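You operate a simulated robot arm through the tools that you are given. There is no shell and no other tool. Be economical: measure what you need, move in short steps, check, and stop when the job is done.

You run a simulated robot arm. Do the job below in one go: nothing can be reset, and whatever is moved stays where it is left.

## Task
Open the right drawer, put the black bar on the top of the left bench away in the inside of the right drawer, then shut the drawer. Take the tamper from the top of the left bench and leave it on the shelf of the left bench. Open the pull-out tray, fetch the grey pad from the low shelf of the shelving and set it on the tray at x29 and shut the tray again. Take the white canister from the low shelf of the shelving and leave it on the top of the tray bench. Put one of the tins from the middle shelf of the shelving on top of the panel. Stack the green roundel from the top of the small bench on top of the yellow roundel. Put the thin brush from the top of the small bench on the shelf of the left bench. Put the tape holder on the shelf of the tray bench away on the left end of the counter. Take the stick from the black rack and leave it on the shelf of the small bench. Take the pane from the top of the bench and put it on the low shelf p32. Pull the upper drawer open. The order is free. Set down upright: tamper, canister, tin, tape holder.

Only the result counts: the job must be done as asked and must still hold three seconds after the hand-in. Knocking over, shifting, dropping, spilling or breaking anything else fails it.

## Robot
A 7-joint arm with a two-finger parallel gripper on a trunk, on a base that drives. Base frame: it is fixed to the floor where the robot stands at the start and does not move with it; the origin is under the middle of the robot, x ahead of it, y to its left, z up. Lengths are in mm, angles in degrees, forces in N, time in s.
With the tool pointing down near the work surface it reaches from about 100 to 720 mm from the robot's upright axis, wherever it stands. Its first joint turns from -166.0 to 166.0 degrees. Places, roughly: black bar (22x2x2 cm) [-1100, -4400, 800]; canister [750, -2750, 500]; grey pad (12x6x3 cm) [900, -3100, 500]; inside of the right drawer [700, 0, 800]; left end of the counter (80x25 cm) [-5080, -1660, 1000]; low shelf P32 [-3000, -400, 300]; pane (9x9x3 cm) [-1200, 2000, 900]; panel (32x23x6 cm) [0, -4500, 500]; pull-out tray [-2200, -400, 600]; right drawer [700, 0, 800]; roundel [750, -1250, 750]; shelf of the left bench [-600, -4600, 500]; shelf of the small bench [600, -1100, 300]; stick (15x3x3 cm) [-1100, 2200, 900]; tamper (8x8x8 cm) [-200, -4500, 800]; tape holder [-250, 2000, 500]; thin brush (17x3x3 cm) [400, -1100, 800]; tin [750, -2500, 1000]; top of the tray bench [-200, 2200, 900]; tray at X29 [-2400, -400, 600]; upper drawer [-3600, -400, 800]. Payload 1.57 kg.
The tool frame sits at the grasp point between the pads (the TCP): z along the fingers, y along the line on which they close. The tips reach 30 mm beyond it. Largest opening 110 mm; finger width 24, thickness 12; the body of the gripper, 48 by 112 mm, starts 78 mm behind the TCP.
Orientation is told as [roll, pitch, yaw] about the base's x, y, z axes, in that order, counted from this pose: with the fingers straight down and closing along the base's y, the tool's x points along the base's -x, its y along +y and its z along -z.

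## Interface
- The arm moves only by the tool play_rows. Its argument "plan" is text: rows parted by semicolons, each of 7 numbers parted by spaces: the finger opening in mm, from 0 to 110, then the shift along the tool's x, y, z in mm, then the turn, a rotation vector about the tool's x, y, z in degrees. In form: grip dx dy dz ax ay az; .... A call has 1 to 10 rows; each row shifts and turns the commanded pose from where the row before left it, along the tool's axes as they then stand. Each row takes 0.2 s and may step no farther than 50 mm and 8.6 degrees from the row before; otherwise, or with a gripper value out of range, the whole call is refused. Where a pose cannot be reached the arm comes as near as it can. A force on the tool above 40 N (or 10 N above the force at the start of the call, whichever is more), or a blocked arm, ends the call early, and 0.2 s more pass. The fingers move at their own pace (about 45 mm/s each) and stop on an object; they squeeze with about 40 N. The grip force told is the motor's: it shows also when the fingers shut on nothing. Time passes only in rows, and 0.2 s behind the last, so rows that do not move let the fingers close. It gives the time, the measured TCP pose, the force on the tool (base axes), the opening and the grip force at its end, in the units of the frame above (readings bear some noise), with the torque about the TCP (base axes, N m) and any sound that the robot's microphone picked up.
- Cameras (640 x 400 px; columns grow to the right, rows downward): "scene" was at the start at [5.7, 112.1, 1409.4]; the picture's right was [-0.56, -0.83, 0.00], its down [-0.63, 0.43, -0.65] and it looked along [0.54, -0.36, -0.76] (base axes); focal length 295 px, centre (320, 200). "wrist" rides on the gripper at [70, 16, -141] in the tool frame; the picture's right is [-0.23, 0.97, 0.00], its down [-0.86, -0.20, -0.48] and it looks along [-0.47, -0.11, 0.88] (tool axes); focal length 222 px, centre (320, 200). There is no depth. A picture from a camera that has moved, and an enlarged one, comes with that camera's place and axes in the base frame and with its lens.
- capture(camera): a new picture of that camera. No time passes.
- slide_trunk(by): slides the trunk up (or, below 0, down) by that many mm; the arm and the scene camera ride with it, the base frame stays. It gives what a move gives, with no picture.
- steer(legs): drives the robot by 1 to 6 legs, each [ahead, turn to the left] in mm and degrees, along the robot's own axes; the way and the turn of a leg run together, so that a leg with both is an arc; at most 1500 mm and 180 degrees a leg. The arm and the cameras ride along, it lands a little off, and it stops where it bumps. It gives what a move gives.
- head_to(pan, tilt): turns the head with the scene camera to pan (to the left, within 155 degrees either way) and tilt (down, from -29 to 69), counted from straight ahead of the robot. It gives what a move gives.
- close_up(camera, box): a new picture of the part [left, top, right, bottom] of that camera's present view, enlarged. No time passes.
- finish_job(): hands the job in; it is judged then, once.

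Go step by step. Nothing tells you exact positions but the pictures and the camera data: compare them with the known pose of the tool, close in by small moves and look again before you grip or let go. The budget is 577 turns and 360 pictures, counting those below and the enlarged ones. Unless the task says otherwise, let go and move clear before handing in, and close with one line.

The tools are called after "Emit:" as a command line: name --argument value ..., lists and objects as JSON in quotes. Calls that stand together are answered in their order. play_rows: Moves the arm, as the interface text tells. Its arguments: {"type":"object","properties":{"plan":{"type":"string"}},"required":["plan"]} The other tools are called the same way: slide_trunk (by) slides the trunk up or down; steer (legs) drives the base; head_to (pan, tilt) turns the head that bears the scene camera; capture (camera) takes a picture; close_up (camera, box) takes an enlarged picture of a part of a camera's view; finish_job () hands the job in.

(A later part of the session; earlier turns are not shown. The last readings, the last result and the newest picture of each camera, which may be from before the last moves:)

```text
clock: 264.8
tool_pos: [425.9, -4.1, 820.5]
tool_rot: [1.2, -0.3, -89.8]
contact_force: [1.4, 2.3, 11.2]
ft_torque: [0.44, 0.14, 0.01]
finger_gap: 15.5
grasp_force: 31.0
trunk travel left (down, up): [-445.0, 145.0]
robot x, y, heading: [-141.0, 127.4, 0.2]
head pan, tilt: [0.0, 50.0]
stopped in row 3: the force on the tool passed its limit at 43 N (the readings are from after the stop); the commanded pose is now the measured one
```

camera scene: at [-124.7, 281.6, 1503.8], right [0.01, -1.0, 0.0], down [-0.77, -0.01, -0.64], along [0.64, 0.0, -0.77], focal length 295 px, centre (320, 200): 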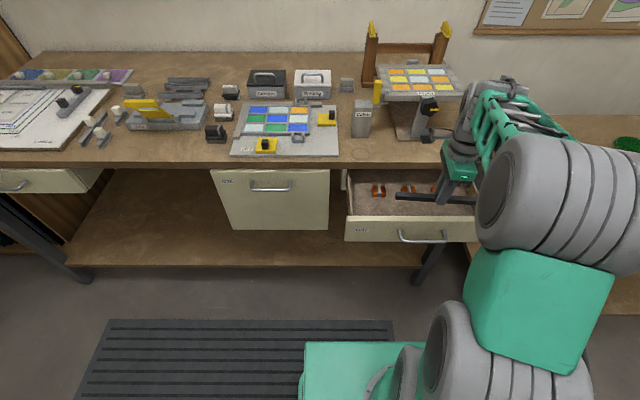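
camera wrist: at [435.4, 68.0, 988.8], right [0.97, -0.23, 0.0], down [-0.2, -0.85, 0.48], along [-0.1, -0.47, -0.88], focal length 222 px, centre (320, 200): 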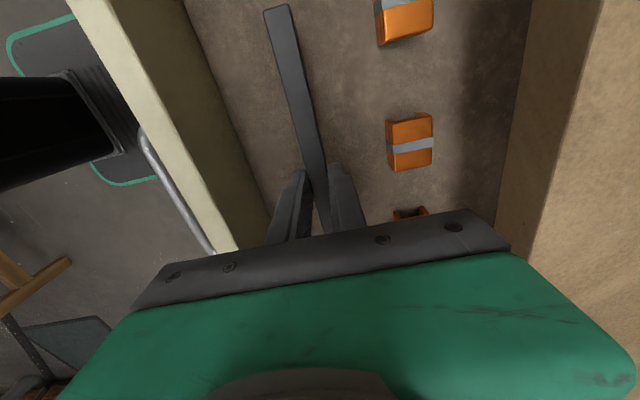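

Contact with the drawer floor. I release and rise.

Emit:
play_rows --plan "0 0 0 -2 0 0 0;35 0 0 0 0 0 0;45 0 0 0 0 0 0;45 0 0 0 0 0 0;45 0 0 -15 0 0 0;45 0 0 -30 0 0 0;45 0 0 -40 0 0 0;45 0 0 -40 0 0 0"

Emit:
capture --camera "wrist"

```text
clock: 266.6
tool_pos: [420.5, -7.0, 943.7]
tool_rot: [0.7, -0.1, -89.9]
contact_force: [0.0, 0.9, 0.0]
ft_torque: [0.04, 0.0, 0.0]
finger_gap: 45.2
grasp_force: 0.1
trunk travel left (down, up): [-445.0, 145.0]
robot x, y, heading: [-143.4, 128.7, 0.7]
head pan, tilt: [0.0, 50.0]
```

```text
259 pictures are left
camera wrist: at [434.9, 64.3, 1083.0], right [0.97, -0.23, 0.01], down [-0.2, -0.85, 0.48], along [-0.1, -0.47, -0.88], focal length 222 px, centre (320, 200)
```

wrist: 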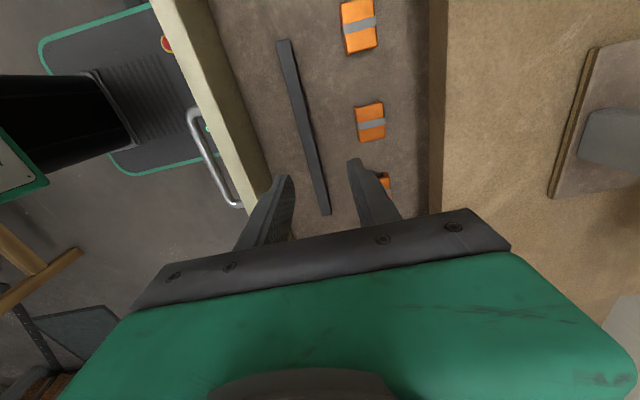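

The bar lies in the drawer. I move in front of the handle to push the drawer shut.

Emit:
play_rows --plan "0 3 -45 0 0 0 0;0 3 -45 0 0 0 0;0 3 -45 0 0 0 0;0 3 -35 0 0 0 0;0 0 0 0 0 0 -8.5;0 0 0 0 0 0 -8.5;0 0 0 0 0 0 -8.5;0 0 0 0 0 0 -8.5;0 0 0 0 0 0 -8.5"

Emit:
play_rows --plan "0 0 0 0 0 0 -8.5;0 0 0 0 0 0 -8.5;0 0 0 0 0 0 -8.5;0 0 0 0 0 0 -8.5;0 0 0 0 0 0 -8.5;0 0 0 0 0 0 -5;0 0 0 35 0 0 0;0 0 0 35 0 0 0;0 0 0 35 0 0 0"

Emit:
capture --camera "scene"

```text
clock: 268.6
tool_pos: [253.1, 7.1, 943.2]
tool_rot: [0.5, -0.8, -47.2]
contact_force: [0.3, 0.5, -0.2]
ft_torque: [0.01, -0.05, 0.02]
finger_gap: 0.0
grasp_force: 21.0
trunk travel left (down, up): [-445.0, 145.0]
robot x, y, heading: [-140.5, 127.1, 0.4]
head pan, tilt: [0.0, 50.0]
```

```text
clock: 270.6
tool_pos: [254.2, 6.6, 838.8]
tool_rot: [-0.2, -0.8, 0.1]
contact_force: [-0.1, -0.3, -1.0]
ft_torque: [-0.03, -0.02, 0.0]
finger_gap: 0.1
grasp_force: 21.1
trunk travel left (down, up): [-445.0, 145.0]
robot x, y, heading: [-142.3, 127.8, 0.5]
head pan, tilt: [0.0, 50.0]
```

```text
258 pictures are left
camera scene: at [-124.9, 281.7, 1503.8], right [0.01, -1.0, 0.0], down [-0.77, -0.01, -0.64], along [0.64, 0.0, -0.77], focal length 295 px, centre (320, 200)
```

scene: 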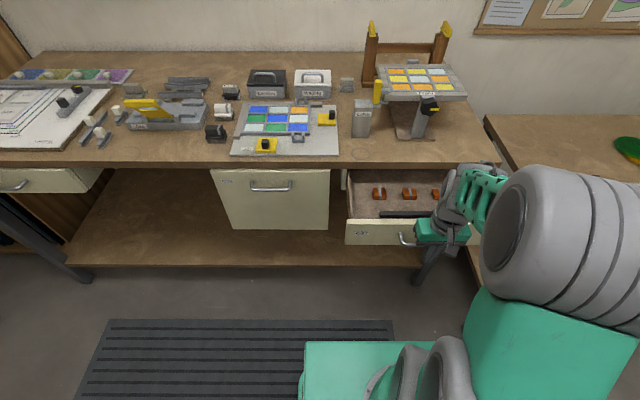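

Emit:
play_rows --plan "0 -20 0 0 0 0 0;0 -20 0 0 0 0 0;0 -20 0 0 0 0 0;0 -20 0 0 0 0 0;0 -20 0 0 0 0 0;0 -20 0 0 0 0 0"

Emit:
capture --camera "scene"

```text
clock: 272.0
tool_pos: [374.0, 6.8, 838.6]
tool_rot: [-0.2, -0.9, 0.0]
contact_force: [0.5, -0.9, 0.1]
ft_torque: [0.02, -0.02, 0.03]
finger_gap: 0.0
grasp_force: 21.4
trunk travel left (down, up): [-445.0, 145.0]
robot x, y, heading: [-146.7, 131.0, 0.4]
head pan, tilt: [0.0, 50.0]
```

```text
257 pictures are left
camera scene: at [-124.6, 281.7, 1503.8], right [0.01, -1.0, 0.0], down [-0.77, -0.01, -0.64], along [0.64, 0.0, -0.77], focal length 295 px, centre (320, 200)
```

scene: 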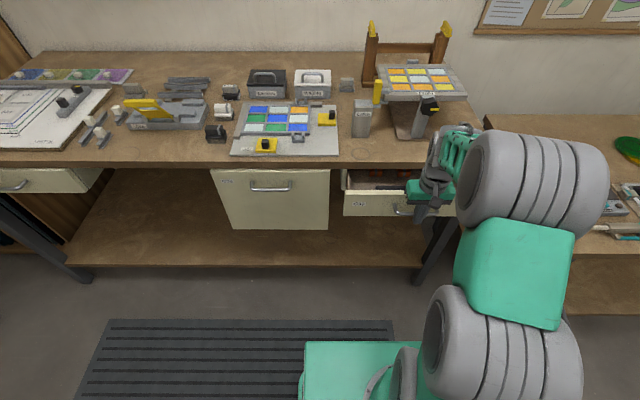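

Closing well. I keep pushing.

Emit:
play_rows --plan "0 -20 0 0 0 0 0;0 -20 0 0 0 0 0;0 -20 0 0 0 0 0;0 -15 0 0 0 0 0;0 -10 0 0 0 0 0"

Emit:
play_rows --plan "0 -6 0 0 0 0 0;0 -6 0 0 0 0 0;0 -6 0 0 0 0 0;0 -6 0 0 0 0 0"

Emit:
close_up --camera "scene" --box '[300, 120, 500, 245]'

```text
clock: 273.2
tool_pos: [457.9, 7.3, 841.0]
tool_rot: [-0.2, -0.9, 0.1]
contact_force: [0.1, -0.6, 0.1]
ft_torque: [0.01, -0.01, -0.01]
finger_gap: 0.1
grasp_force: 21.6
trunk travel left (down, up): [-445.0, 145.0]
robot x, y, heading: [-143.5, 126.2, 0.6]
head pan, tilt: [0.0, 50.0]
```

```text
clock: 274.1
tool_pos: [467.6, 7.5, 839.1]
tool_rot: [0.0, 0.3, -0.2]
contact_force: [-12.8, 0.1, 5.0]
ft_torque: [0.1, 0.13, 0.03]
finger_gap: 0.1
grasp_force: 21.0
trunk travel left (down, up): [-445.0, 145.0]
robot x, y, heading: [-143.1, 128.2, 0.3]
head pan, tilt: [0.0, 50.0]
stopped in row 4: the force on the tool passed its limit at 46 N (the readings are from after the stop); the commanded pose is now the measured one
```

```text
3.20 times, centred on (400, 182) of scene
camera zoom: at [-127.4, 281.9, 1503.9], right [0.01, -1.0, 0.0], down [-0.77, 0.0, -0.64], along [0.64, 0.0, -0.77], focal length 944 px, centre (64, 256)
```

zoom: 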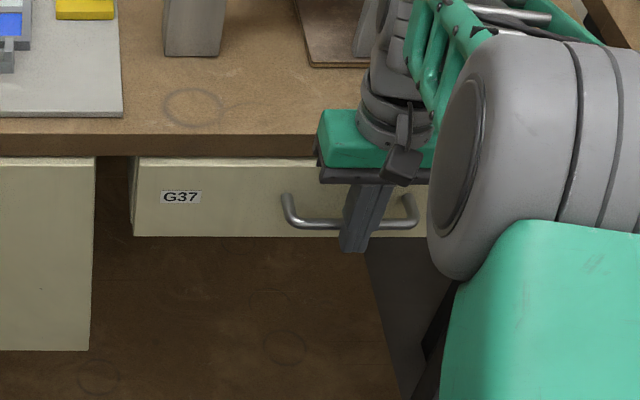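

The drawer is shut. I retract the arm and drive to the bench with the black rack and the stick.

Emit:
play_rows --plan "0 30 0 0 0 0 0;0 40 0 0 0 0 0;40 45 0 -10 0 0 0;40 45 0 -30 0 0 0;40 30 -30 -30 0 0 0;40 0 -30 -30 0 0 0;40 0 -30 -30 0 0 0"

Emit:
steer --legs '[[-150, 0], [0, 130], [1100, 0], [0, -40]]'

Emit:
head_to --pan 0 --tilt 35

Emit:
capture --camera "scene"

```text
refused: row 4 steps farther than a row can; nothing moved
```

```text
clock: 287.9
tool_pos: [-895.8, 1570.6, 838.5]
tool_rot: [0.0, 0.2, 90.1]
contact_force: [-0.8, 0.2, -0.4]
ft_torque: [-0.01, -0.01, -0.02]
finger_gap: 0.1
grasp_force: 21.5
trunk travel left (down, up): [-445.0, 145.0]
robot x, y, heading: [-1011.7, 961.5, 90.6]
head pan, tilt: [0.0, 50.0]
```

```text
clock: 288.7
tool_pos: [-895.0, 1570.3, 838.3]
tool_rot: [0.0, 0.2, 90.1]
contact_force: [0.7, 0.1, -0.2]
ft_torque: [0.02, 0.0, -0.02]
finger_gap: 0.2
grasp_force: 21.0
trunk travel left (down, up): [-445.0, 145.0]
robot x, y, heading: [-1010.7, 956.8, 90.6]
head pan, tilt: [0.0, 35.0]
```

```text
255 pictures are left
camera scene: at [-1165.4, 984.3, 1525.4], right [1.0, 0.01, 0.0], down [0.01, -0.57, -0.82], along [-0.01, 0.82, -0.57], focal length 295 px, centre (320, 200)
```

scene: 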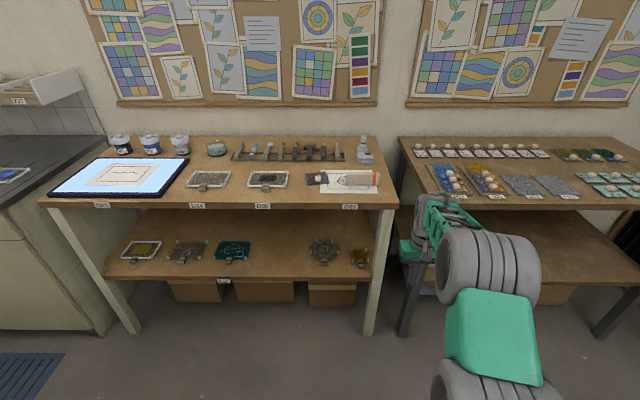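

Emit:
close_up --camera "scene" --box '[180, 125, 400, 263]'

Emit:
close_up --camera "scene" --box '[220, 130, 360, 217]'

Emit:
close_up --camera "scene" --box '[390, 130, 640, 286]'

```text
2.90 times, centred on (290, 194) of scene
camera zoom: at [-1165.4, 984.3, 1525.4], right [1.0, 0.01, 0.0], down [0.01, -0.57, -0.82], along [-0.01, 0.82, -0.57], focal length 856 px, centre (407, 217)
```

zoom: 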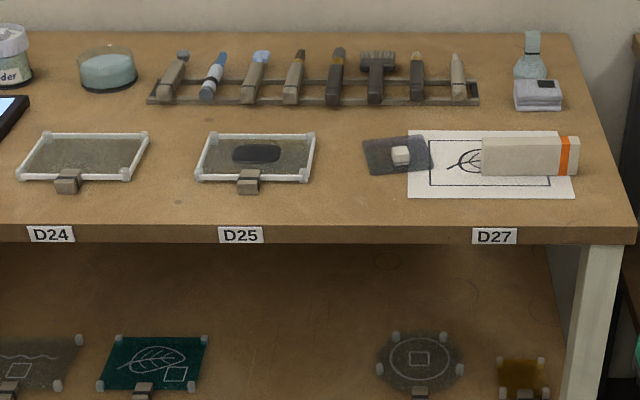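

```text
4.57 times, centred on (290, 174) of scene
camera zoom: at [-1165.4, 984.3, 1525.4], right [1.0, 0.01, 0.0], down [0.01, -0.57, -0.82], along [-0.01, 0.82, -0.57], focal length 1349 px, centre (457, 321)
```

zoom: 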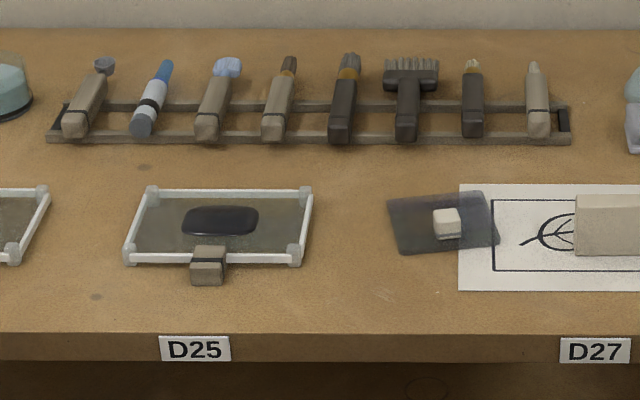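

```text
2.56 times, centred on (515, 208) of scene
camera zoom: at [-1165.4, 984.3, 1525.4], right [1.0, 0.01, 0.0], down [0.01, -0.57, -0.82], along [-0.01, 0.82, -0.57], focal length 756 px, centre (-179, 180)
```

zoom: 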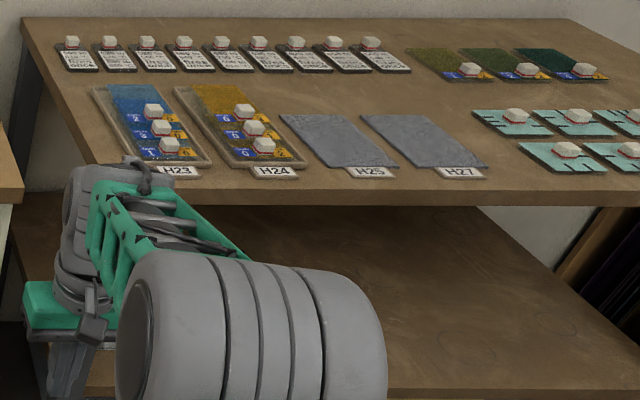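

The stick is the plain tapered one at the right end of the rack, and the grey square with the white knob is the pane. I raise the arm, then drive up to the bench.

Emit:
slide_trunk --by 140

Emit:
play_rows --plan "45 0 0 -20 0 0 0;45 0 45 0 0 0 0;45 0 45 0 0 0 0;45 0 45 0 0 0 0;45 0 45 0 0 0 0;45 0 20 0 0 0 0"

```text
clock: 290.4
tool_pos: [-895.9, 1570.7, 978.5]
tool_rot: [0.0, 0.1, 90.1]
contact_force: [0.3, 0.2, -0.7]
ft_torque: [0.02, 0.0, -0.02]
finger_gap: 0.2
grasp_force: 21.3
trunk travel left (down, up): [-585.0, 5.0]
robot x, y, heading: [-1012.3, 958.4, 90.5]
head pan, tilt: [0.0, 35.0]
```

```text
clock: 291.8
tool_pos: [-1097.0, 1569.0, 999.3]
tool_rot: [0.0, 0.0, 90.2]
contact_force: [0.1, -0.5, -0.1]
ft_torque: [0.01, 0.02, 0.02]
finger_gap: 45.0
grasp_force: 0.0
trunk travel left (down, up): [-585.0, 5.0]
robot x, y, heading: [-1013.1, 956.8, 90.6]
head pan, tilt: [0.0, 35.0]
```

Emit:
steer --legs '[[600, 0]]'

Emit:
capture --camera "wrist"

Emit:
head_to --pan 0 --tilt 50

Emit:
capture --camera "scene"

```text
clock: 295.2
tool_pos: [-1099.3, 2164.4, 998.3]
tool_rot: [-0.1, 0.2, 90.1]
contact_force: [-0.6, 0.5, -0.4]
ft_torque: [-0.01, 0.0, 0.01]
finger_gap: 44.7
grasp_force: 0.1
trunk travel left (down, up): [-585.0, 5.0]
robot x, y, heading: [-1014.3, 1551.8, 90.6]
head pan, tilt: [0.0, 35.0]
```

```text
251 pictures are left
camera wrist: at [-1116.2, 2096.3, 1139.1], right [-0.97, 0.23, 0.0], down [0.2, 0.86, 0.48], along [0.11, 0.46, -0.88], focal length 222 px, centre (320, 200)
```

wrist: 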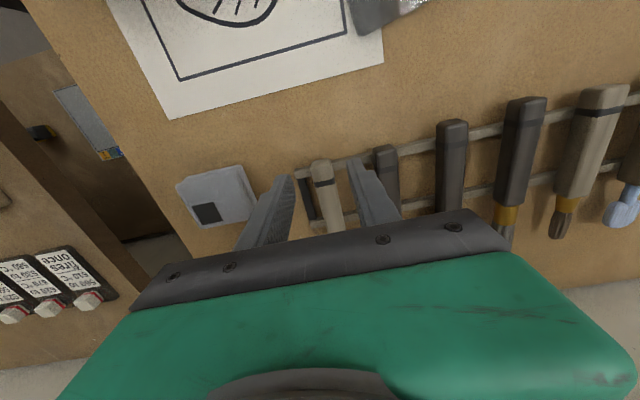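

```text
clock: 295.9
tool_pos: [-1097.9, 2164.8, 999.0]
tool_rot: [0.0, 0.2, 90.0]
contact_force: [0.4, -0.4, -0.5]
ft_torque: [0.05, -0.03, 0.0]
finger_gap: 44.9
grasp_force: 0.1
trunk travel left (down, up): [-585.0, 5.0]
robot x, y, heading: [-1020.0, 1551.2, 90.4]
head pan, tilt: [0.0, 50.0]
```

```text
250 pictures are left
camera scene: at [-1170.4, 1569.3, 1643.8], right [1.0, 0.01, 0.0], down [0.01, -0.77, -0.64], along [0.0, 0.64, -0.77], focal length 295 px, centre (320, 200)
```

scene: 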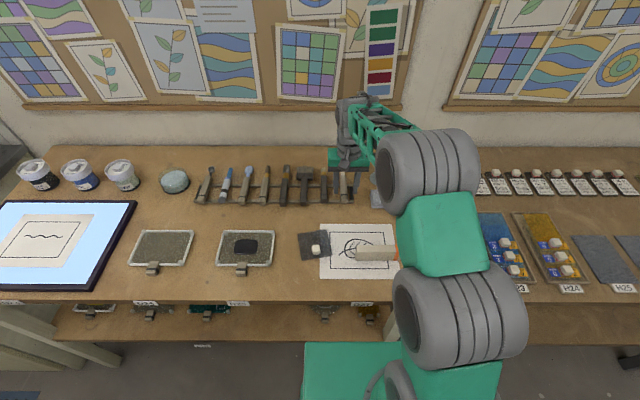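

Emit:
play_rows --plan "45 -34 -1 0 0 0 0;45 -34 -1 0 0 0 0;45 0 0 25 0 0 0;45 0 0 20 0 0 0"

Emit:
capture --camera "wrist"

```text
clock: 296.9
tool_pos: [-1098.6, 2232.5, 953.6]
tool_rot: [0.0, 0.3, 89.9]
contact_force: [0.3, -0.7, 0.7]
ft_torque: [0.01, 0.0, -0.01]
finger_gap: 45.1
grasp_force: 0.2
trunk travel left (down, up): [-585.0, 5.0]
robot x, y, heading: [-1017.9, 1549.3, 90.3]
head pan, tilt: [0.0, 50.0]
```

```text
249 pictures are left
camera wrist: at [-1114.1, 2163.9, 1092.8], right [-0.97, 0.23, 0.0], down [0.2, 0.86, 0.48], along [0.11, 0.46, -0.88], focal length 222 px, centre (320, 200)
```

wrist: 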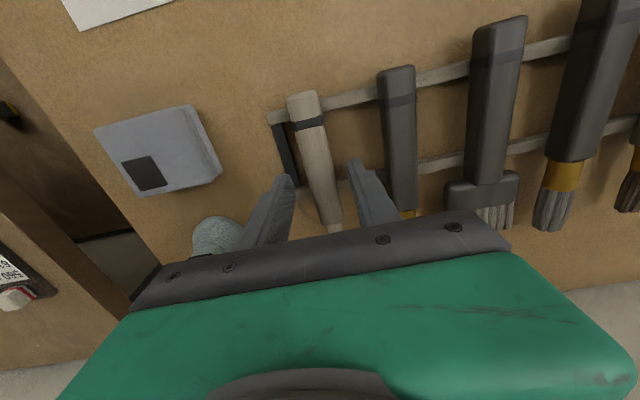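

Emit:
play_rows --plan "45 6 -2 20 0 0 0;45 0 0 10 0 0 0"

Emit:
capture --camera "wrist"

```text
clock: 297.5
tool_pos: [-1094.1, 2226.1, 930.1]
tool_rot: [0.0, -0.3, 89.9]
contact_force: [2.8, -8.7, 31.6]
ft_torque: [-0.67, -0.37, 0.2]
finger_gap: 45.1
grasp_force: 0.1
trunk travel left (down, up): [-585.0, 5.0]
robot x, y, heading: [-1020.7, 1549.6, 90.5]
head pan, tilt: [0.0, 50.0]
```

```text
248 pictures are left
camera wrist: at [-1111.4, 2156.5, 1069.6], right [-0.97, 0.23, 0.0], down [0.2, 0.85, 0.48], along [0.11, 0.47, -0.88], focal length 222 px, centre (320, 200)
```

wrist: 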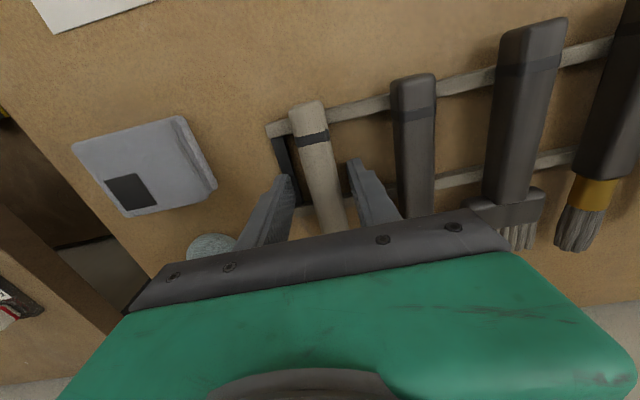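

Emit:
play_rows --plan "45 0 0 -4 0 0 0;45 0 0 0 0 0 0"

Emit:
close_up --camera "wrist" --box '[240, 80, 440, 205]'

```text
clock: 298.1
tool_pos: [-1094.3, 2225.6, 929.8]
tool_rot: [0.0, -0.1, 89.9]
contact_force: [2.6, 0.1, 25.9]
ft_torque: [-0.33, -0.19, 0.33]
finger_gap: 45.1
grasp_force: 0.0
trunk travel left (down, up): [-585.0, 5.0]
robot x, y, heading: [-1018.5, 1555.4, 90.5]
head pan, tilt: [0.0, 50.0]
```

```text
3.20 times, centred on (340, 142) of wrist
camera zoom: at [-1111.4, 2157.2, 1069.8], right [-0.97, 0.23, 0.0], down [0.2, 0.85, 0.48], along [0.11, 0.47, -0.88], focal length 711 px, centre (256, 384)
```

zoom: 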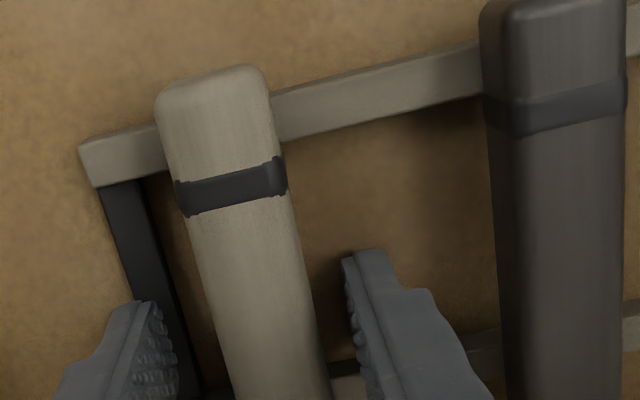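

Emit:
play_rows --plan "45 10 0 -6 0 0 0;45 0 0 0 0 0 0"

Emit:
play_rows --plan "20 0 0 0 0 0 0;0 0 0 0 0 0 0;0 0 0 0 0 0 0;0 0 0 0 0 0 0;0 0 0 0 0 0 0;0 0 0 0 0 0 0"

Emit:
close_up --camera "wrist" --box '[240, 80, 440, 205]'

```text
clock: 298.7
tool_pos: [-1093.7, 2215.8, 931.6]
tool_rot: [-0.1, 0.4, 90.1]
contact_force: [0.0, 0.0, 0.2]
ft_torque: [0.01, 0.03, 0.0]
finger_gap: 45.5
grasp_force: 0.1
trunk travel left (down, up): [-585.0, 5.0]
robot x, y, heading: [-1014.7, 1553.6, 90.4]
head pan, tilt: [0.0, 50.0]
```

```text
clock: 300.1
tool_pos: [-1094.8, 2216.9, 933.2]
tool_rot: [0.0, 0.2, 90.0]
contact_force: [-0.5, 0.1, 0.1]
ft_torque: [-0.03, -0.02, -0.01]
finger_gap: 21.1
grasp_force: 34.7
trunk travel left (down, up): [-585.0, 5.0]
robot x, y, heading: [-1014.5, 1552.6, 90.1]
head pan, tilt: [0.0, 50.0]
```

```text
3.20 times, centred on (340, 142) of wrist
camera zoom: at [-1111.5, 2148.5, 1074.1], right [-0.97, 0.23, 0.0], down [0.2, 0.86, 0.48], along [0.11, 0.46, -0.88], focal length 711 px, centre (256, 384)
```

zoom: 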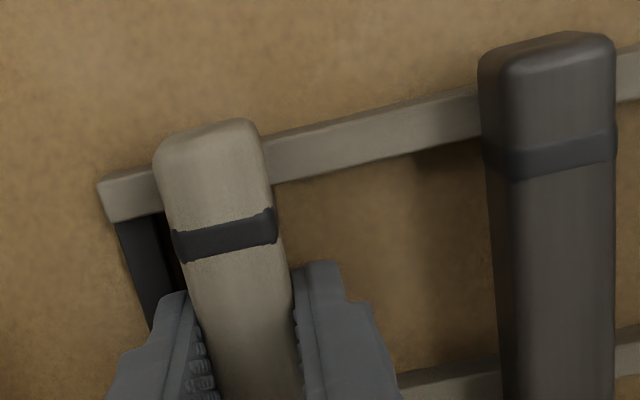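

Gripped at 21 mm. I lift it straight up.

Emit:
play_rows --plan "0 0 0 -4 0 0 0;0 0 0 -6 0 0 0;0 0 0 -12 0 0 0;0 0 0 -15 0 0 0;0 0 0 -20 0 0 0;0 0 0 -20 0 0 0"

Emit:
capture --camera "wrist"

```text
clock: 301.5
tool_pos: [-1094.6, 2217.3, 1010.6]
tool_rot: [-0.1, 0.1, 90.0]
contact_force: [-0.2, -0.3, -1.3]
ft_torque: [-0.03, 0.0, 0.06]
finger_gap: 21.1
grasp_force: 34.5
trunk travel left (down, up): [-585.0, 5.0]
robot x, y, heading: [-1020.4, 1551.0, 90.4]
head pan, tilt: [0.0, 50.0]
```

```text
245 pictures are left
camera wrist: at [-1112.6, 2148.0, 1151.3], right [-0.97, 0.23, 0.0], down [0.2, 0.86, 0.48], along [0.11, 0.46, -0.88], focal length 222 px, centre (320, 200)
```

wrist: 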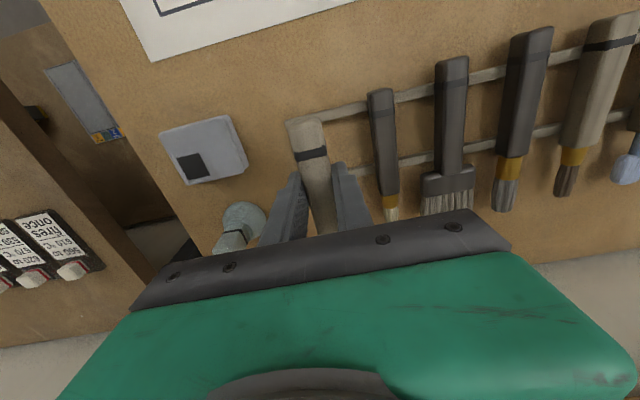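

I have the stick. I drive back south to the small bench.

Emit:
steer --legs '[[-500, 0], [0, -148.5], [1460, 0], [0, -44], [920, 0], [0, 102.3]]'

Emit:
head_to --pan 0 --tilt 45

Emit:
capture --camera "scene"

```text
clock: 328.2
tool_pos: [214.1, -1039.3, 1010.6]
tool_rot: [-0.1, 0.1, -1.9]
contact_force: [0.0, 0.5, -1.4]
ft_torque: [-0.03, 0.01, 0.04]
finger_gap: 21.1
grasp_force: 34.4
trunk travel left (down, up): [-585.0, 5.0]
robot x, y, heading: [-454.3, -1094.8, -1.3]
head pan, tilt: [0.0, 50.0]
```

```text
clock: 328.9
tool_pos: [214.9, -1037.6, 1011.2]
tool_rot: [0.0, 0.2, -1.9]
contact_force: [0.0, 0.1, -1.3]
ft_torque: [0.02, -0.02, -0.02]
finger_gap: 21.5
grasp_force: 34.3
trunk travel left (down, up): [-585.0, 5.0]
robot x, y, heading: [-451.1, -1097.2, -1.3]
head pan, tilt: [0.0, 45.0]
```

```text
244 pictures are left
camera scene: at [-426.1, -941.0, 1650.6], right [-0.03, -1.0, 0.0], down [-0.71, 0.02, -0.71], along [0.71, -0.02, -0.71], focal length 295 px, centre (320, 200)
```

scene: 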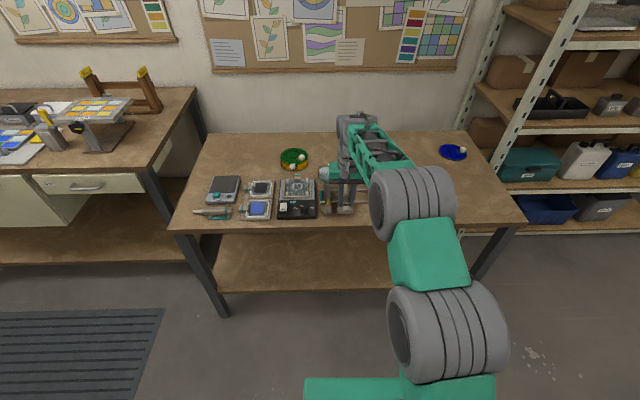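

Emit:
play_rows --plan "0 44 0 0 0 0 0;0 44 0 0 0 0 0;0 44 0 0 0 0 0;0 44 0 0 0 0 0;0 20 0 0 0 0 0;0 0 0 0 0 0 8.6;0 0 0 0 0 0 8.6;0 0 0 0 0 0 8.6;0 0 0 0 0 0 8.6;0 0 0 0 0 0 8.6"

Emit:
play_rows --plan "0 0 0 0 0 0 8.6;0 0 0 0 0 0 8.6;0 0 0 0 0 0 8.6;0 0 0 0 0 0 8.6;0 0 0 0 0 0 8.6;0 0 0 0 0 0 3;0 0 0 0 -8.6 0 0;0 0 0 0 -8.6 0 0;0 0 0 0 -8.6 0 0;0 0 0 0 -8.6 0 0"

Emit:
play_rows --plan "0 0 0 0 -8.6 0 0;0 0 0 0 -8.6 0 0"

Emit:
slide_trunk --by -400

Emit:
slide_trunk --by -150

Emit:
capture --camera "scene"

```text
clock: 331.1
tool_pos: [17.3, -1032.3, 1010.9]
tool_rot: [0.0, 0.2, -44.9]
contact_force: [0.0, 0.9, -1.4]
ft_torque: [0.01, 0.01, 0.03]
finger_gap: 21.4
grasp_force: 34.5
trunk travel left (down, up): [-585.0, 5.0]
robot x, y, heading: [-453.6, -1095.6, -1.5]
head pan, tilt: [0.0, 45.0]
```

```text
clock: 333.3
tool_pos: [17.2, -1032.3, 1012.4]
tool_rot: [34.3, 0.0, -90.9]
contact_force: [-0.6, -0.8, -0.5]
ft_torque: [0.02, 0.01, -0.05]
finger_gap: 20.9
grasp_force: 34.3
trunk travel left (down, up): [-585.0, 5.0]
robot x, y, heading: [-450.7, -1097.5, -1.2]
head pan, tilt: [0.0, 45.0]
```

```text
clock: 333.9
tool_pos: [17.4, -1033.2, 1013.0]
tool_rot: [51.6, 0.0, -90.9]
contact_force: [-0.2, -0.1, -1.9]
ft_torque: [-0.01, 0.04, -0.04]
finger_gap: 21.1
grasp_force: 34.4
trunk travel left (down, up): [-585.0, 5.0]
robot x, y, heading: [-452.0, -1094.4, -1.5]
head pan, tilt: [0.0, 45.0]
```

```text
clock: 337.7
tool_pos: [16.7, -1032.5, 611.6]
tool_rot: [51.4, 0.0, -90.9]
contact_force: [-0.1, 0.3, 0.3]
ft_torque: [0.01, 0.04, 0.01]
finger_gap: 21.3
grasp_force: 34.2
trunk travel left (down, up): [-185.0, 405.0]
robot x, y, heading: [-455.1, -1095.3, -1.3]
head pan, tilt: [0.0, 45.0]
```

```text
clock: 339.4
tool_pos: [16.7, -1032.9, 461.2]
tool_rot: [51.4, 0.0, -90.9]
contact_force: [0.4, -0.1, -1.1]
ft_torque: [0.05, 0.04, 0.0]
finger_gap: 21.0
grasp_force: 34.1
trunk travel left (down, up): [-35.0, 555.0]
robot x, y, heading: [-456.9, -1096.6, -1.6]
head pan, tilt: [0.0, 45.0]
```

```text
243 pictures are left
camera scene: at [-426.2, -941.0, 1100.7], right [-0.03, -1.0, 0.0], down [-0.71, 0.02, -0.71], along [0.71, -0.02, -0.71], focal length 295 px, centre (320, 200)
```

scene: 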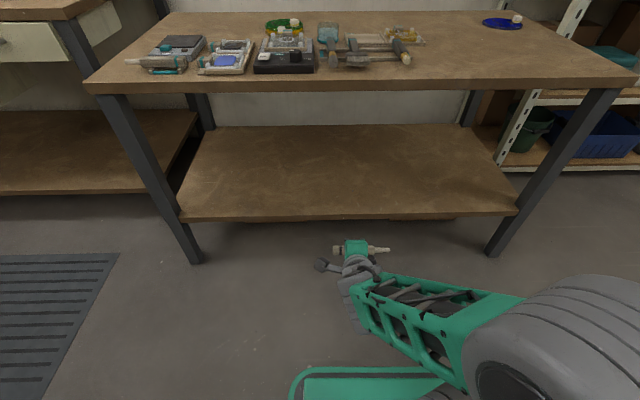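

Emit:
play_rows --plan "0 0 -23.6 18.6 0 0 0;0 0 -23.6 18.6 0 0 0;0 0 -23.6 18.6 0 0 0"

Emit:
slide_trunk --by -30

Emit:
steer --legs '[[330, 1.3]]'

Emit:
capture --camera "scene"

```text
clock: 340.2
tool_pos: [17.0, -1033.5, 370.5]
tool_rot: [51.5, 0.0, -90.9]
contact_force: [-0.3, 0.5, 0.1]
ft_torque: [0.03, 0.03, 0.0]
finger_gap: 21.3
grasp_force: 34.4
trunk travel left (down, up): [-35.0, 555.0]
robot x, y, heading: [-452.9, -1098.6, -1.3]
head pan, tilt: [0.0, 45.0]
```

```text
clock: 341.0
tool_pos: [17.6, -1033.1, 341.5]
tool_rot: [51.5, 0.1, -90.9]
contact_force: [0.4, 0.7, -0.6]
ft_torque: [0.01, 0.03, -0.01]
finger_gap: 21.1
grasp_force: 34.4
trunk travel left (down, up): [-5.0, 585.0]
robot x, y, heading: [-454.8, -1095.9, -1.7]
head pan, tilt: [0.0, 45.0]
```

```text
clock: 343.2
tool_pos: [344.1, -1025.1, 339.9]
tool_rot: [51.4, 0.0, -89.5]
contact_force: [0.7, 0.2, -0.6]
ft_torque: [0.02, 0.01, 0.03]
finger_gap: 21.0
grasp_force: 34.2
trunk travel left (down, up): [-5.0, 585.0]
robot x, y, heading: [-123.5, -1102.8, 0.2]
head pan, tilt: [0.0, 45.0]
```

```text
242 pictures are left
camera scene: at [-100.3, -944.5, 1070.7], right [0.0, -1.0, 0.0], down [-0.71, 0.0, -0.71], along [0.71, 0.0, -0.71], focal length 295 px, centre (320, 200)
```

scene: 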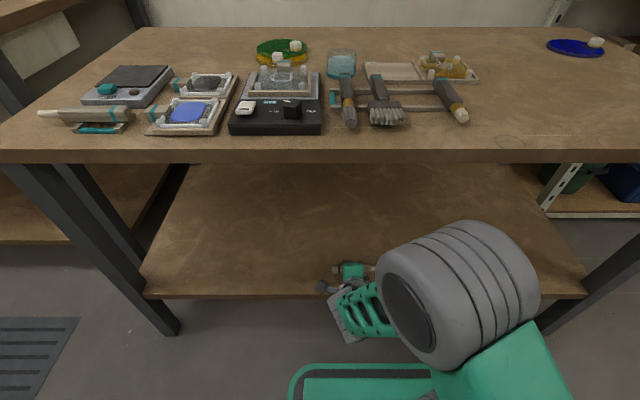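

Emit:
play_rows --plan "0 0 23 29.5 0 0 0;0 0 23 29.5 0 0 0;0 0 -7.85 6.2 0 0 0;0 0 -7.85 6.2 0 0 0"

Emit:
capture --camera "scene"

Emit:
play_rows --plan "0 0 -3.9 3.1 0 0 0;0 0 -3.9 3.1 0 0 0;0 0 -2.4 1.9 0 0 0;0 0 -2.4 1.9 0 0 0"

```text
clock: 344.0
tool_pos: [421.9, -1021.9, 335.4]
tool_rot: [51.9, -0.1, -89.4]
contact_force: [-24.3, -3.0, 26.4]
ft_torque: [-0.07, 0.56, -0.02]
finger_gap: 21.3
grasp_force: 34.6
trunk travel left (down, up): [-5.0, 585.0]
robot x, y, heading: [-121.3, -1101.7, 0.1]
head pan, tilt: [0.0, 45.0]
stopped in row 4: the force on the tool passed its limit at 56 N (the readings are from after the stop); the commanded pose is now the measured one
```

```text
241 pictures are left
camera scene: at [-103.0, -944.7, 1071.3], right [0.0, -1.0, 0.0], down [-0.71, 0.0, -0.71], along [0.71, 0.0, -0.71], focal length 295 px, centre (320, 200)
```

scene: 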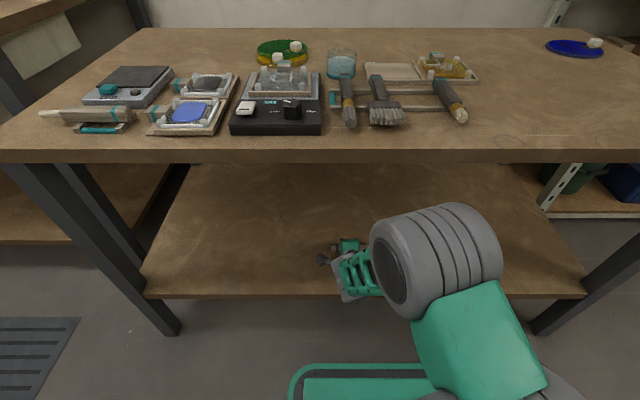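

```text
clock: 344.3
tool_pos: [421.3, -1022.6, 335.9]
tool_rot: [52.0, -0.1, -89.3]
contact_force: [-25.3, -3.8, 27.7]
ft_torque: [-0.05, 0.65, -0.03]
finger_gap: 21.0
grasp_force: 34.4
trunk travel left (down, up): [-5.0, 585.0]
robot x, y, heading: [-123.3, -1101.9, -0.0]
head pan, tilt: [0.0, 45.0]
stopped in row 1: the force on the tool passed its limit at 56 N (the readings are from after the stop); the commanded pose is now the measured one
```

Emit:
close_up --camera "scene" --box '[280, 210, 440, 310]'

Emit:
capture --camera "wrist"

```text
4.00 times, centred on (360, 260) of scene
camera zoom: at [-103.6, -944.7, 1071.0], right [0.0, -1.0, 0.0], down [-0.71, 0.0, -0.71], along [0.71, 0.0, -0.71], focal length 1181 px, centre (160, -40)
```

zoom: 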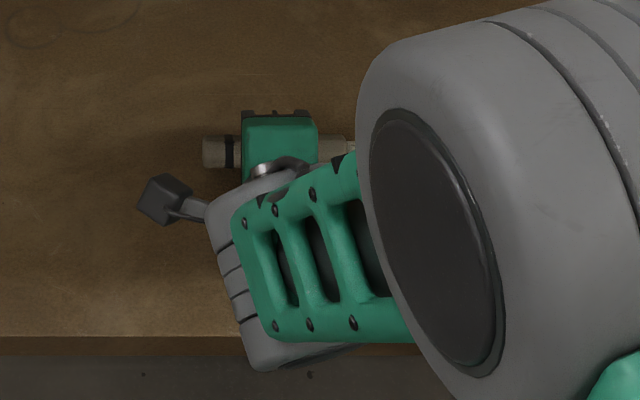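

```text
239 pictures are left
camera wrist: at [319.3, -953.2, 433.8], right [0.6, -0.22, 0.77], down [-0.49, -0.86, 0.14], along [0.63, -0.46, -0.62], focal length 222 px, centre (320, 200)
```

wrist: 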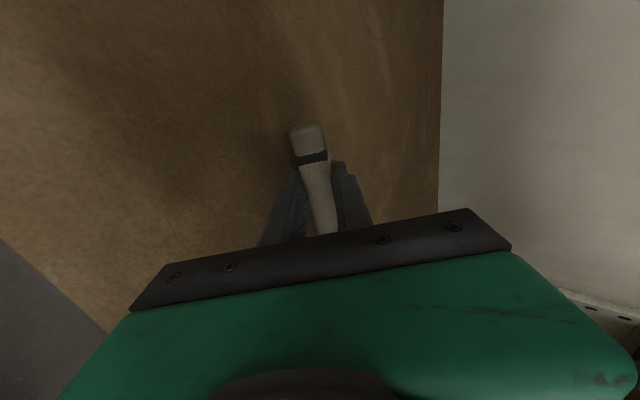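

The wrist housing touches the shelf's front edge. I raise and tilt the hand steeper.

Emit:
play_rows --plan "0 0 15.7 -12.4 0 0 0;0 0 23.5 -18.6 0 0 0;0 0 0 0 8.6 0 0;0 0 0 0 8.6 0 0;0 0 0 0 8.6 0 0"

Emit:
close_up --camera "scene" --box '[280, 190, 440, 290]'

```text
clock: 345.5
tool_pos: [422.8, -1022.1, 381.9]
tool_rot: [26.0, -0.2, -89.3]
contact_force: [0.3, 1.4, -1.3]
ft_torque: [0.01, -0.01, 0.02]
finger_gap: 21.1
grasp_force: 34.4
trunk travel left (down, up): [-5.0, 585.0]
robot x, y, heading: [-121.9, -1101.4, 0.3]
head pan, tilt: [0.0, 45.0]
```

```text
4.00 times, centred on (360, 240) of scene
camera zoom: at [-101.2, -944.4, 1070.6], right [0.0, -1.0, 0.0], down [-0.71, 0.0, -0.71], along [0.71, 0.0, -0.71], focal length 1181 px, centre (160, 40)
```

zoom: 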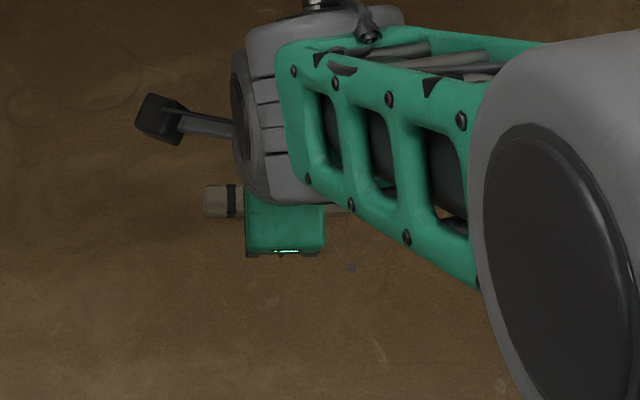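

Emit:
play_rows --plan "0 0 -8.8 18 0 0 0;0 0 -8.8 18 0 0 0;0 0 -4.4 9 0 0 0;0 0 -2.2 4.5 0 0 0;0 0 -2.2 4.5 0 0 0"

Emit:
play_rows --plan "0 0 -1.3 2.7 0 0 0;0 0 -1.3 2.7 0 0 0;0 0 -1.3 2.7 0 0 0;0 0 -1.3 2.7 0 0 0"

```text
clock: 346.4
tool_pos: [422.7, -1022.2, 336.0]
tool_rot: [26.3, 0.0, -89.3]
contact_force: [-19.7, -2.6, 26.2]
ft_torque: [-0.05, 0.92, -0.03]
finger_gap: 21.0
grasp_force: 34.4
trunk travel left (down, up): [-5.0, 585.0]
robot x, y, heading: [-124.5, -1099.2, -0.0]
head pan, tilt: [0.0, 45.0]
stopped in row 4: the force on the tool passed its limit at 51 N (the readings are from after the stop); the commanded pose is now the measured one
```

```text
clock: 346.7
tool_pos: [422.6, -1022.9, 335.7]
tool_rot: [26.3, -0.1, -89.5]
contact_force: [-19.0, -2.9, 24.8]
ft_torque: [-0.06, 0.88, -0.02]
finger_gap: 21.1
grasp_force: 34.7
trunk travel left (down, up): [-5.0, 585.0]
robot x, y, heading: [-125.6, -1100.3, 0.0]
head pan, tilt: [0.0, 45.0]
stopped in row 1: the force on the tool passed its limit at 48 N (the readings are from after the stop); the commanded pose is now the measured one
```

Emit:
play_rows --plan "0 0 0.9 -1.8 0 0 0;30 0 2 -2 0 0 0;42 0 0 0 0 0 0;42 0 0 0 0 0 0;42 0 0 -15 0 0 0;42 0 0 -30 0 0 0;42 0 0 -30 0 0 0"

Emit:
capture --camera "wrist"

```text
clock: 348.3
tool_pos: [389.7, -1023.0, 405.0]
tool_rot: [26.0, -0.1, -89.3]
contact_force: [-0.2, -0.2, -0.3]
ft_torque: [-0.02, -0.03, 0.01]
finger_gap: 42.1
grasp_force: 0.0
trunk travel left (down, up): [-5.0, 585.0]
robot x, y, heading: [-124.8, -1100.4, 0.2]
head pan, tilt: [0.0, 45.0]
```

```text
237 pictures are left
camera wrist: at [341.0, -953.4, 538.7], right [0.88, -0.22, 0.43], down [-0.38, -0.86, 0.34], along [0.29, -0.46, -0.84], focal length 222 px, centre (320, 200)
```

wrist: 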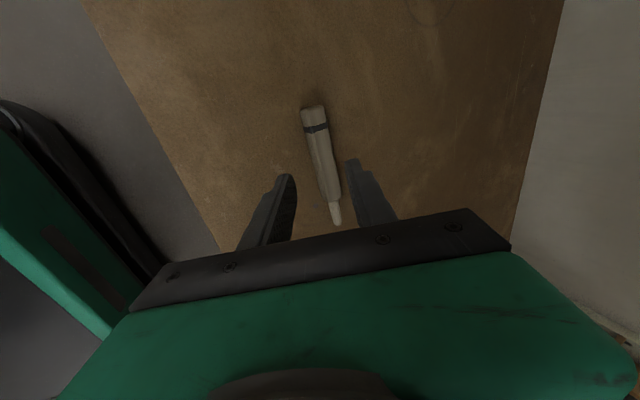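

Emit:
steer --legs '[[-320, 0]]'

Emit:
slide_trunk --by 400

Emit:
steer --legs '[[0, -90], [1430, 0], [0, 90]]'

Emit:
head_to --pan 0 --tilt 25

Emit:
capture --camera "scene"

```text
clock: 350.4
tool_pos: [73.4, -1025.4, 407.9]
tool_rot: [26.1, -0.1, -89.8]
contact_force: [-1.0, -0.2, -0.5]
ft_torque: [-0.02, 0.02, 0.03]
finger_gap: 41.9
grasp_force: 0.2
trunk travel left (down, up): [-5.0, 585.0]
robot x, y, heading: [-441.5, -1100.0, -0.1]
head pan, tilt: [0.0, 45.0]
```

```text
clock: 354.2
tool_pos: [73.5, -1024.9, 805.9]
tool_rot: [26.2, -0.1, -89.7]
contact_force: [-0.2, -1.4, 0.0]
ft_torque: [0.02, -0.02, 0.03]
finger_gap: 42.0
grasp_force: 0.0
trunk travel left (down, up): [-405.0, 185.0]
robot x, y, heading: [-444.1, -1100.6, -0.3]
head pan, tilt: [0.0, 45.0]
```

```text
clock: 361.6
tool_pos: [-425.8, -2123.3, 806.9]
tool_rot: [26.1, 0.0, 175.3]
contact_force: [-0.3, 0.7, -0.8]
ft_torque: [0.01, 0.0, -0.01]
finger_gap: 42.0
grasp_force: 0.0
trunk travel left (down, up): [-405.0, 185.0]
robot x, y, heading: [-443.5, -1603.7, -97.0]
head pan, tilt: [0.0, 45.0]
stopped in leg 2: the robot was blocked; the commanded pose is now the measured one
```

```text
clock: 362.4
tool_pos: [-423.7, -2125.5, 807.5]
tool_rot: [26.2, 0.0, 175.2]
contact_force: [0.9, 0.2, 0.2]
ft_torque: [-0.02, 0.01, 0.01]
finger_gap: 42.2
grasp_force: 0.0
trunk travel left (down, up): [-405.0, 185.0]
robot x, y, heading: [-439.7, -1604.7, -97.1]
head pan, tilt: [0.0, 25.0]
```

```text
236 pictures are left
camera scene: at [-290.4, -1655.6, 1501.2], right [-0.99, 0.12, 0.0], down [0.05, 0.42, -0.91], along [-0.11, -0.9, -0.42], focal length 295 px, centre (320, 200)
```

scene: 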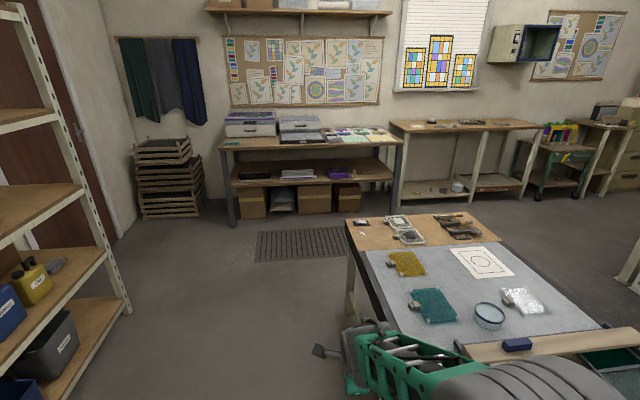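

The base touched a leg of the central table; nothing on it looks moved. I back away, raise the arm and take the lane further east.

Emit:
steer --legs '[[-250, 0]]'

Emit:
slide_trunk --by 180

Emit:
head_to --pan -5 --tilt 40

Emit:
capture --camera "scene"

```text
clock: 364.3
tool_pos: [-391.7, -1875.5, 805.0]
tool_rot: [26.2, 0.0, 175.4]
contact_force: [0.2, 0.0, -0.5]
ft_torque: [-0.01, 0.01, 0.04]
finger_gap: 42.1
grasp_force: 0.1
trunk travel left (down, up): [-405.0, 185.0]
robot x, y, heading: [-412.2, -1353.9, -96.7]
head pan, tilt: [0.0, 25.0]
```

```text
clock: 366.3
tool_pos: [-391.6, -1874.1, 987.9]
tool_rot: [26.2, 0.0, 175.4]
contact_force: [-0.5, -0.3, 0.1]
ft_torque: [0.0, -0.01, 0.02]
finger_gap: 42.0
grasp_force: 0.0
trunk travel left (down, up): [-585.0, 5.0]
robot x, y, heading: [-407.4, -1356.5, -97.0]
head pan, tilt: [0.0, 25.0]
```

```text
clock: 367.1
tool_pos: [-392.4, -1875.2, 986.8]
tool_rot: [26.2, 0.1, 175.3]
contact_force: [0.2, 0.0, 0.7]
ft_torque: [-0.01, 0.02, -0.02]
finger_gap: 41.8
grasp_force: 0.0
trunk travel left (down, up): [-585.0, 5.0]
robot x, y, heading: [-410.3, -1351.6, -96.9]
head pan, tilt: [-5.0, 40.0]
```

```text
235 pictures are left
camera scene: at [-266.4, -1396.6, 1658.0], right [-0.98, 0.2, 0.0], down [0.13, 0.63, -0.77], along [-0.16, -0.75, -0.64], focal length 295 px, centre (320, 200)
```

scene: 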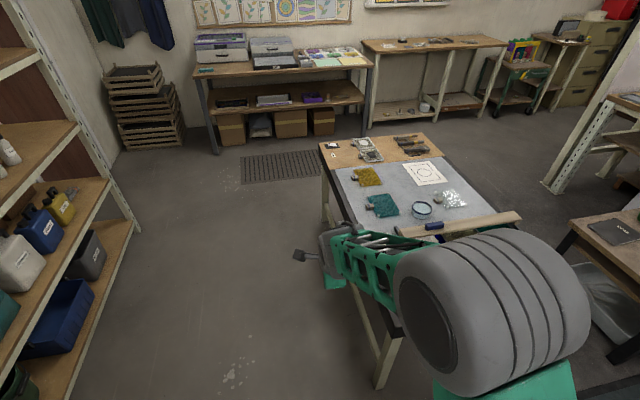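

Emit:
steer --legs '[[0, 57], [400, 0], [0, -50], [950, 0], [0, 90]]'

Emit:
head_to --pan 0 --tilt 35

Emit:
capture --camera "scene"

```text
clock: 382.7
tool_pos: [428.9, -2475.3, 986.7]
tool_rot: [26.2, -0.1, -86.9]
contact_force: [-0.4, -0.5, -0.7]
ft_torque: [0.03, -0.01, -0.02]
finger_gap: 41.9
grasp_force: 0.2
trunk travel left (down, up): [-585.0, 5.0]
robot x, y, heading: [-84.6, -2567.3, 1.1]
head pan, tilt: [-5.0, 40.0]
```

```text
clock: 383.4
tool_pos: [429.4, -2474.7, 987.4]
tool_rot: [26.2, 0.0, -86.8]
contact_force: [0.0, -0.1, 0.1]
ft_torque: [0.01, 0.01, 0.01]
finger_gap: 41.8
grasp_force: 0.0
trunk travel left (down, up): [-585.0, 5.0]
robot x, y, heading: [-84.6, -2563.7, 0.8]
head pan, tilt: [0.0, 35.0]
```

```text
234 pictures are left
camera scene: at [-55.7, -2409.5, 1665.5], right [0.02, -1.0, 0.0], down [-0.57, -0.01, -0.82], along [0.82, 0.01, -0.57], focal length 295 px, centre (320, 200)
```

scene: 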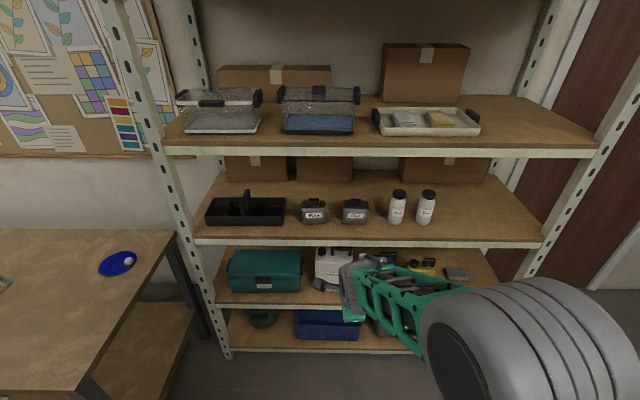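

Emit:
close_up --camera "scene" --box '[280, 170, 460, 282]'

Emit:
slide_trunk --by -250

Emit:
capture --camera "scene"

Emit:
close_up --camera "scene" --box '[280, 130, 460, 242]'

```text
3.56 times, centred on (370, 226) of scene
camera zoom: at [-55.7, -2409.5, 1665.5], right [0.02, -1.0, 0.0], down [-0.57, -0.01, -0.82], along [0.82, 0.01, -0.57], focal length 1049 px, centre (142, 108)
```

zoom: 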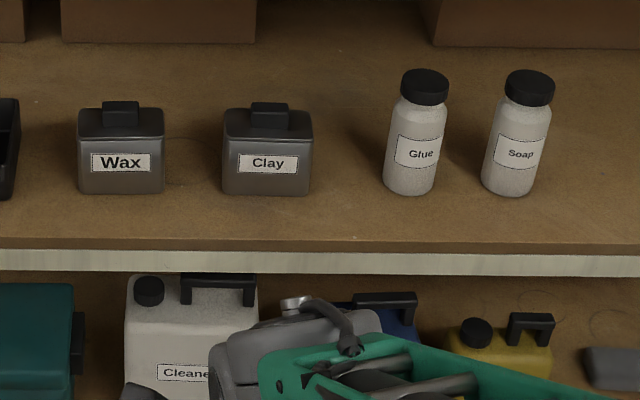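

```text
clock: 386.0
tool_pos: [429.5, -2475.5, 736.1]
tool_rot: [26.2, 0.0, -86.8]
contact_force: [0.0, -0.3, -0.8]
ft_torque: [0.03, 0.02, 0.0]
finger_gap: 42.1
grasp_force: 0.1
trunk travel left (down, up): [-335.0, 255.0]
robot x, y, heading: [-81.9, -2567.6, 1.1]
head pan, tilt: [0.0, 35.0]
```

```text
232 pictures are left
camera scene: at [-55.7, -2409.5, 1415.5], right [0.02, -1.0, 0.0], down [-0.57, -0.01, -0.82], along [0.82, 0.01, -0.57], focal length 295 px, centre (320, 200)
```

scene: 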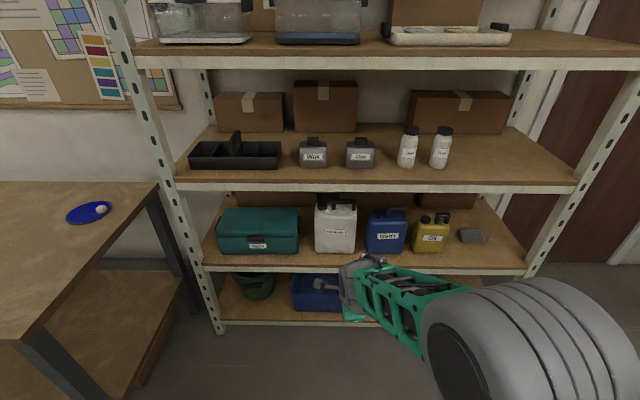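

```text
3.56 times, centred on (370, 186) of scene
camera zoom: at [-55.7, -2409.5, 1415.5], right [0.02, -1.0, 0.0], down [-0.57, -0.01, -0.82], along [0.82, 0.01, -0.57], focal length 1049 px, centre (142, 250)
```

zoom: 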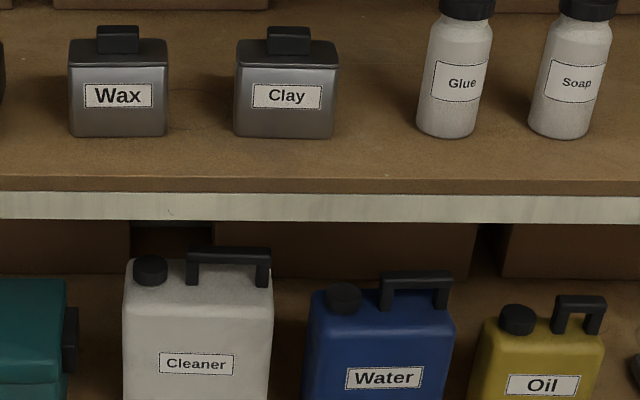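

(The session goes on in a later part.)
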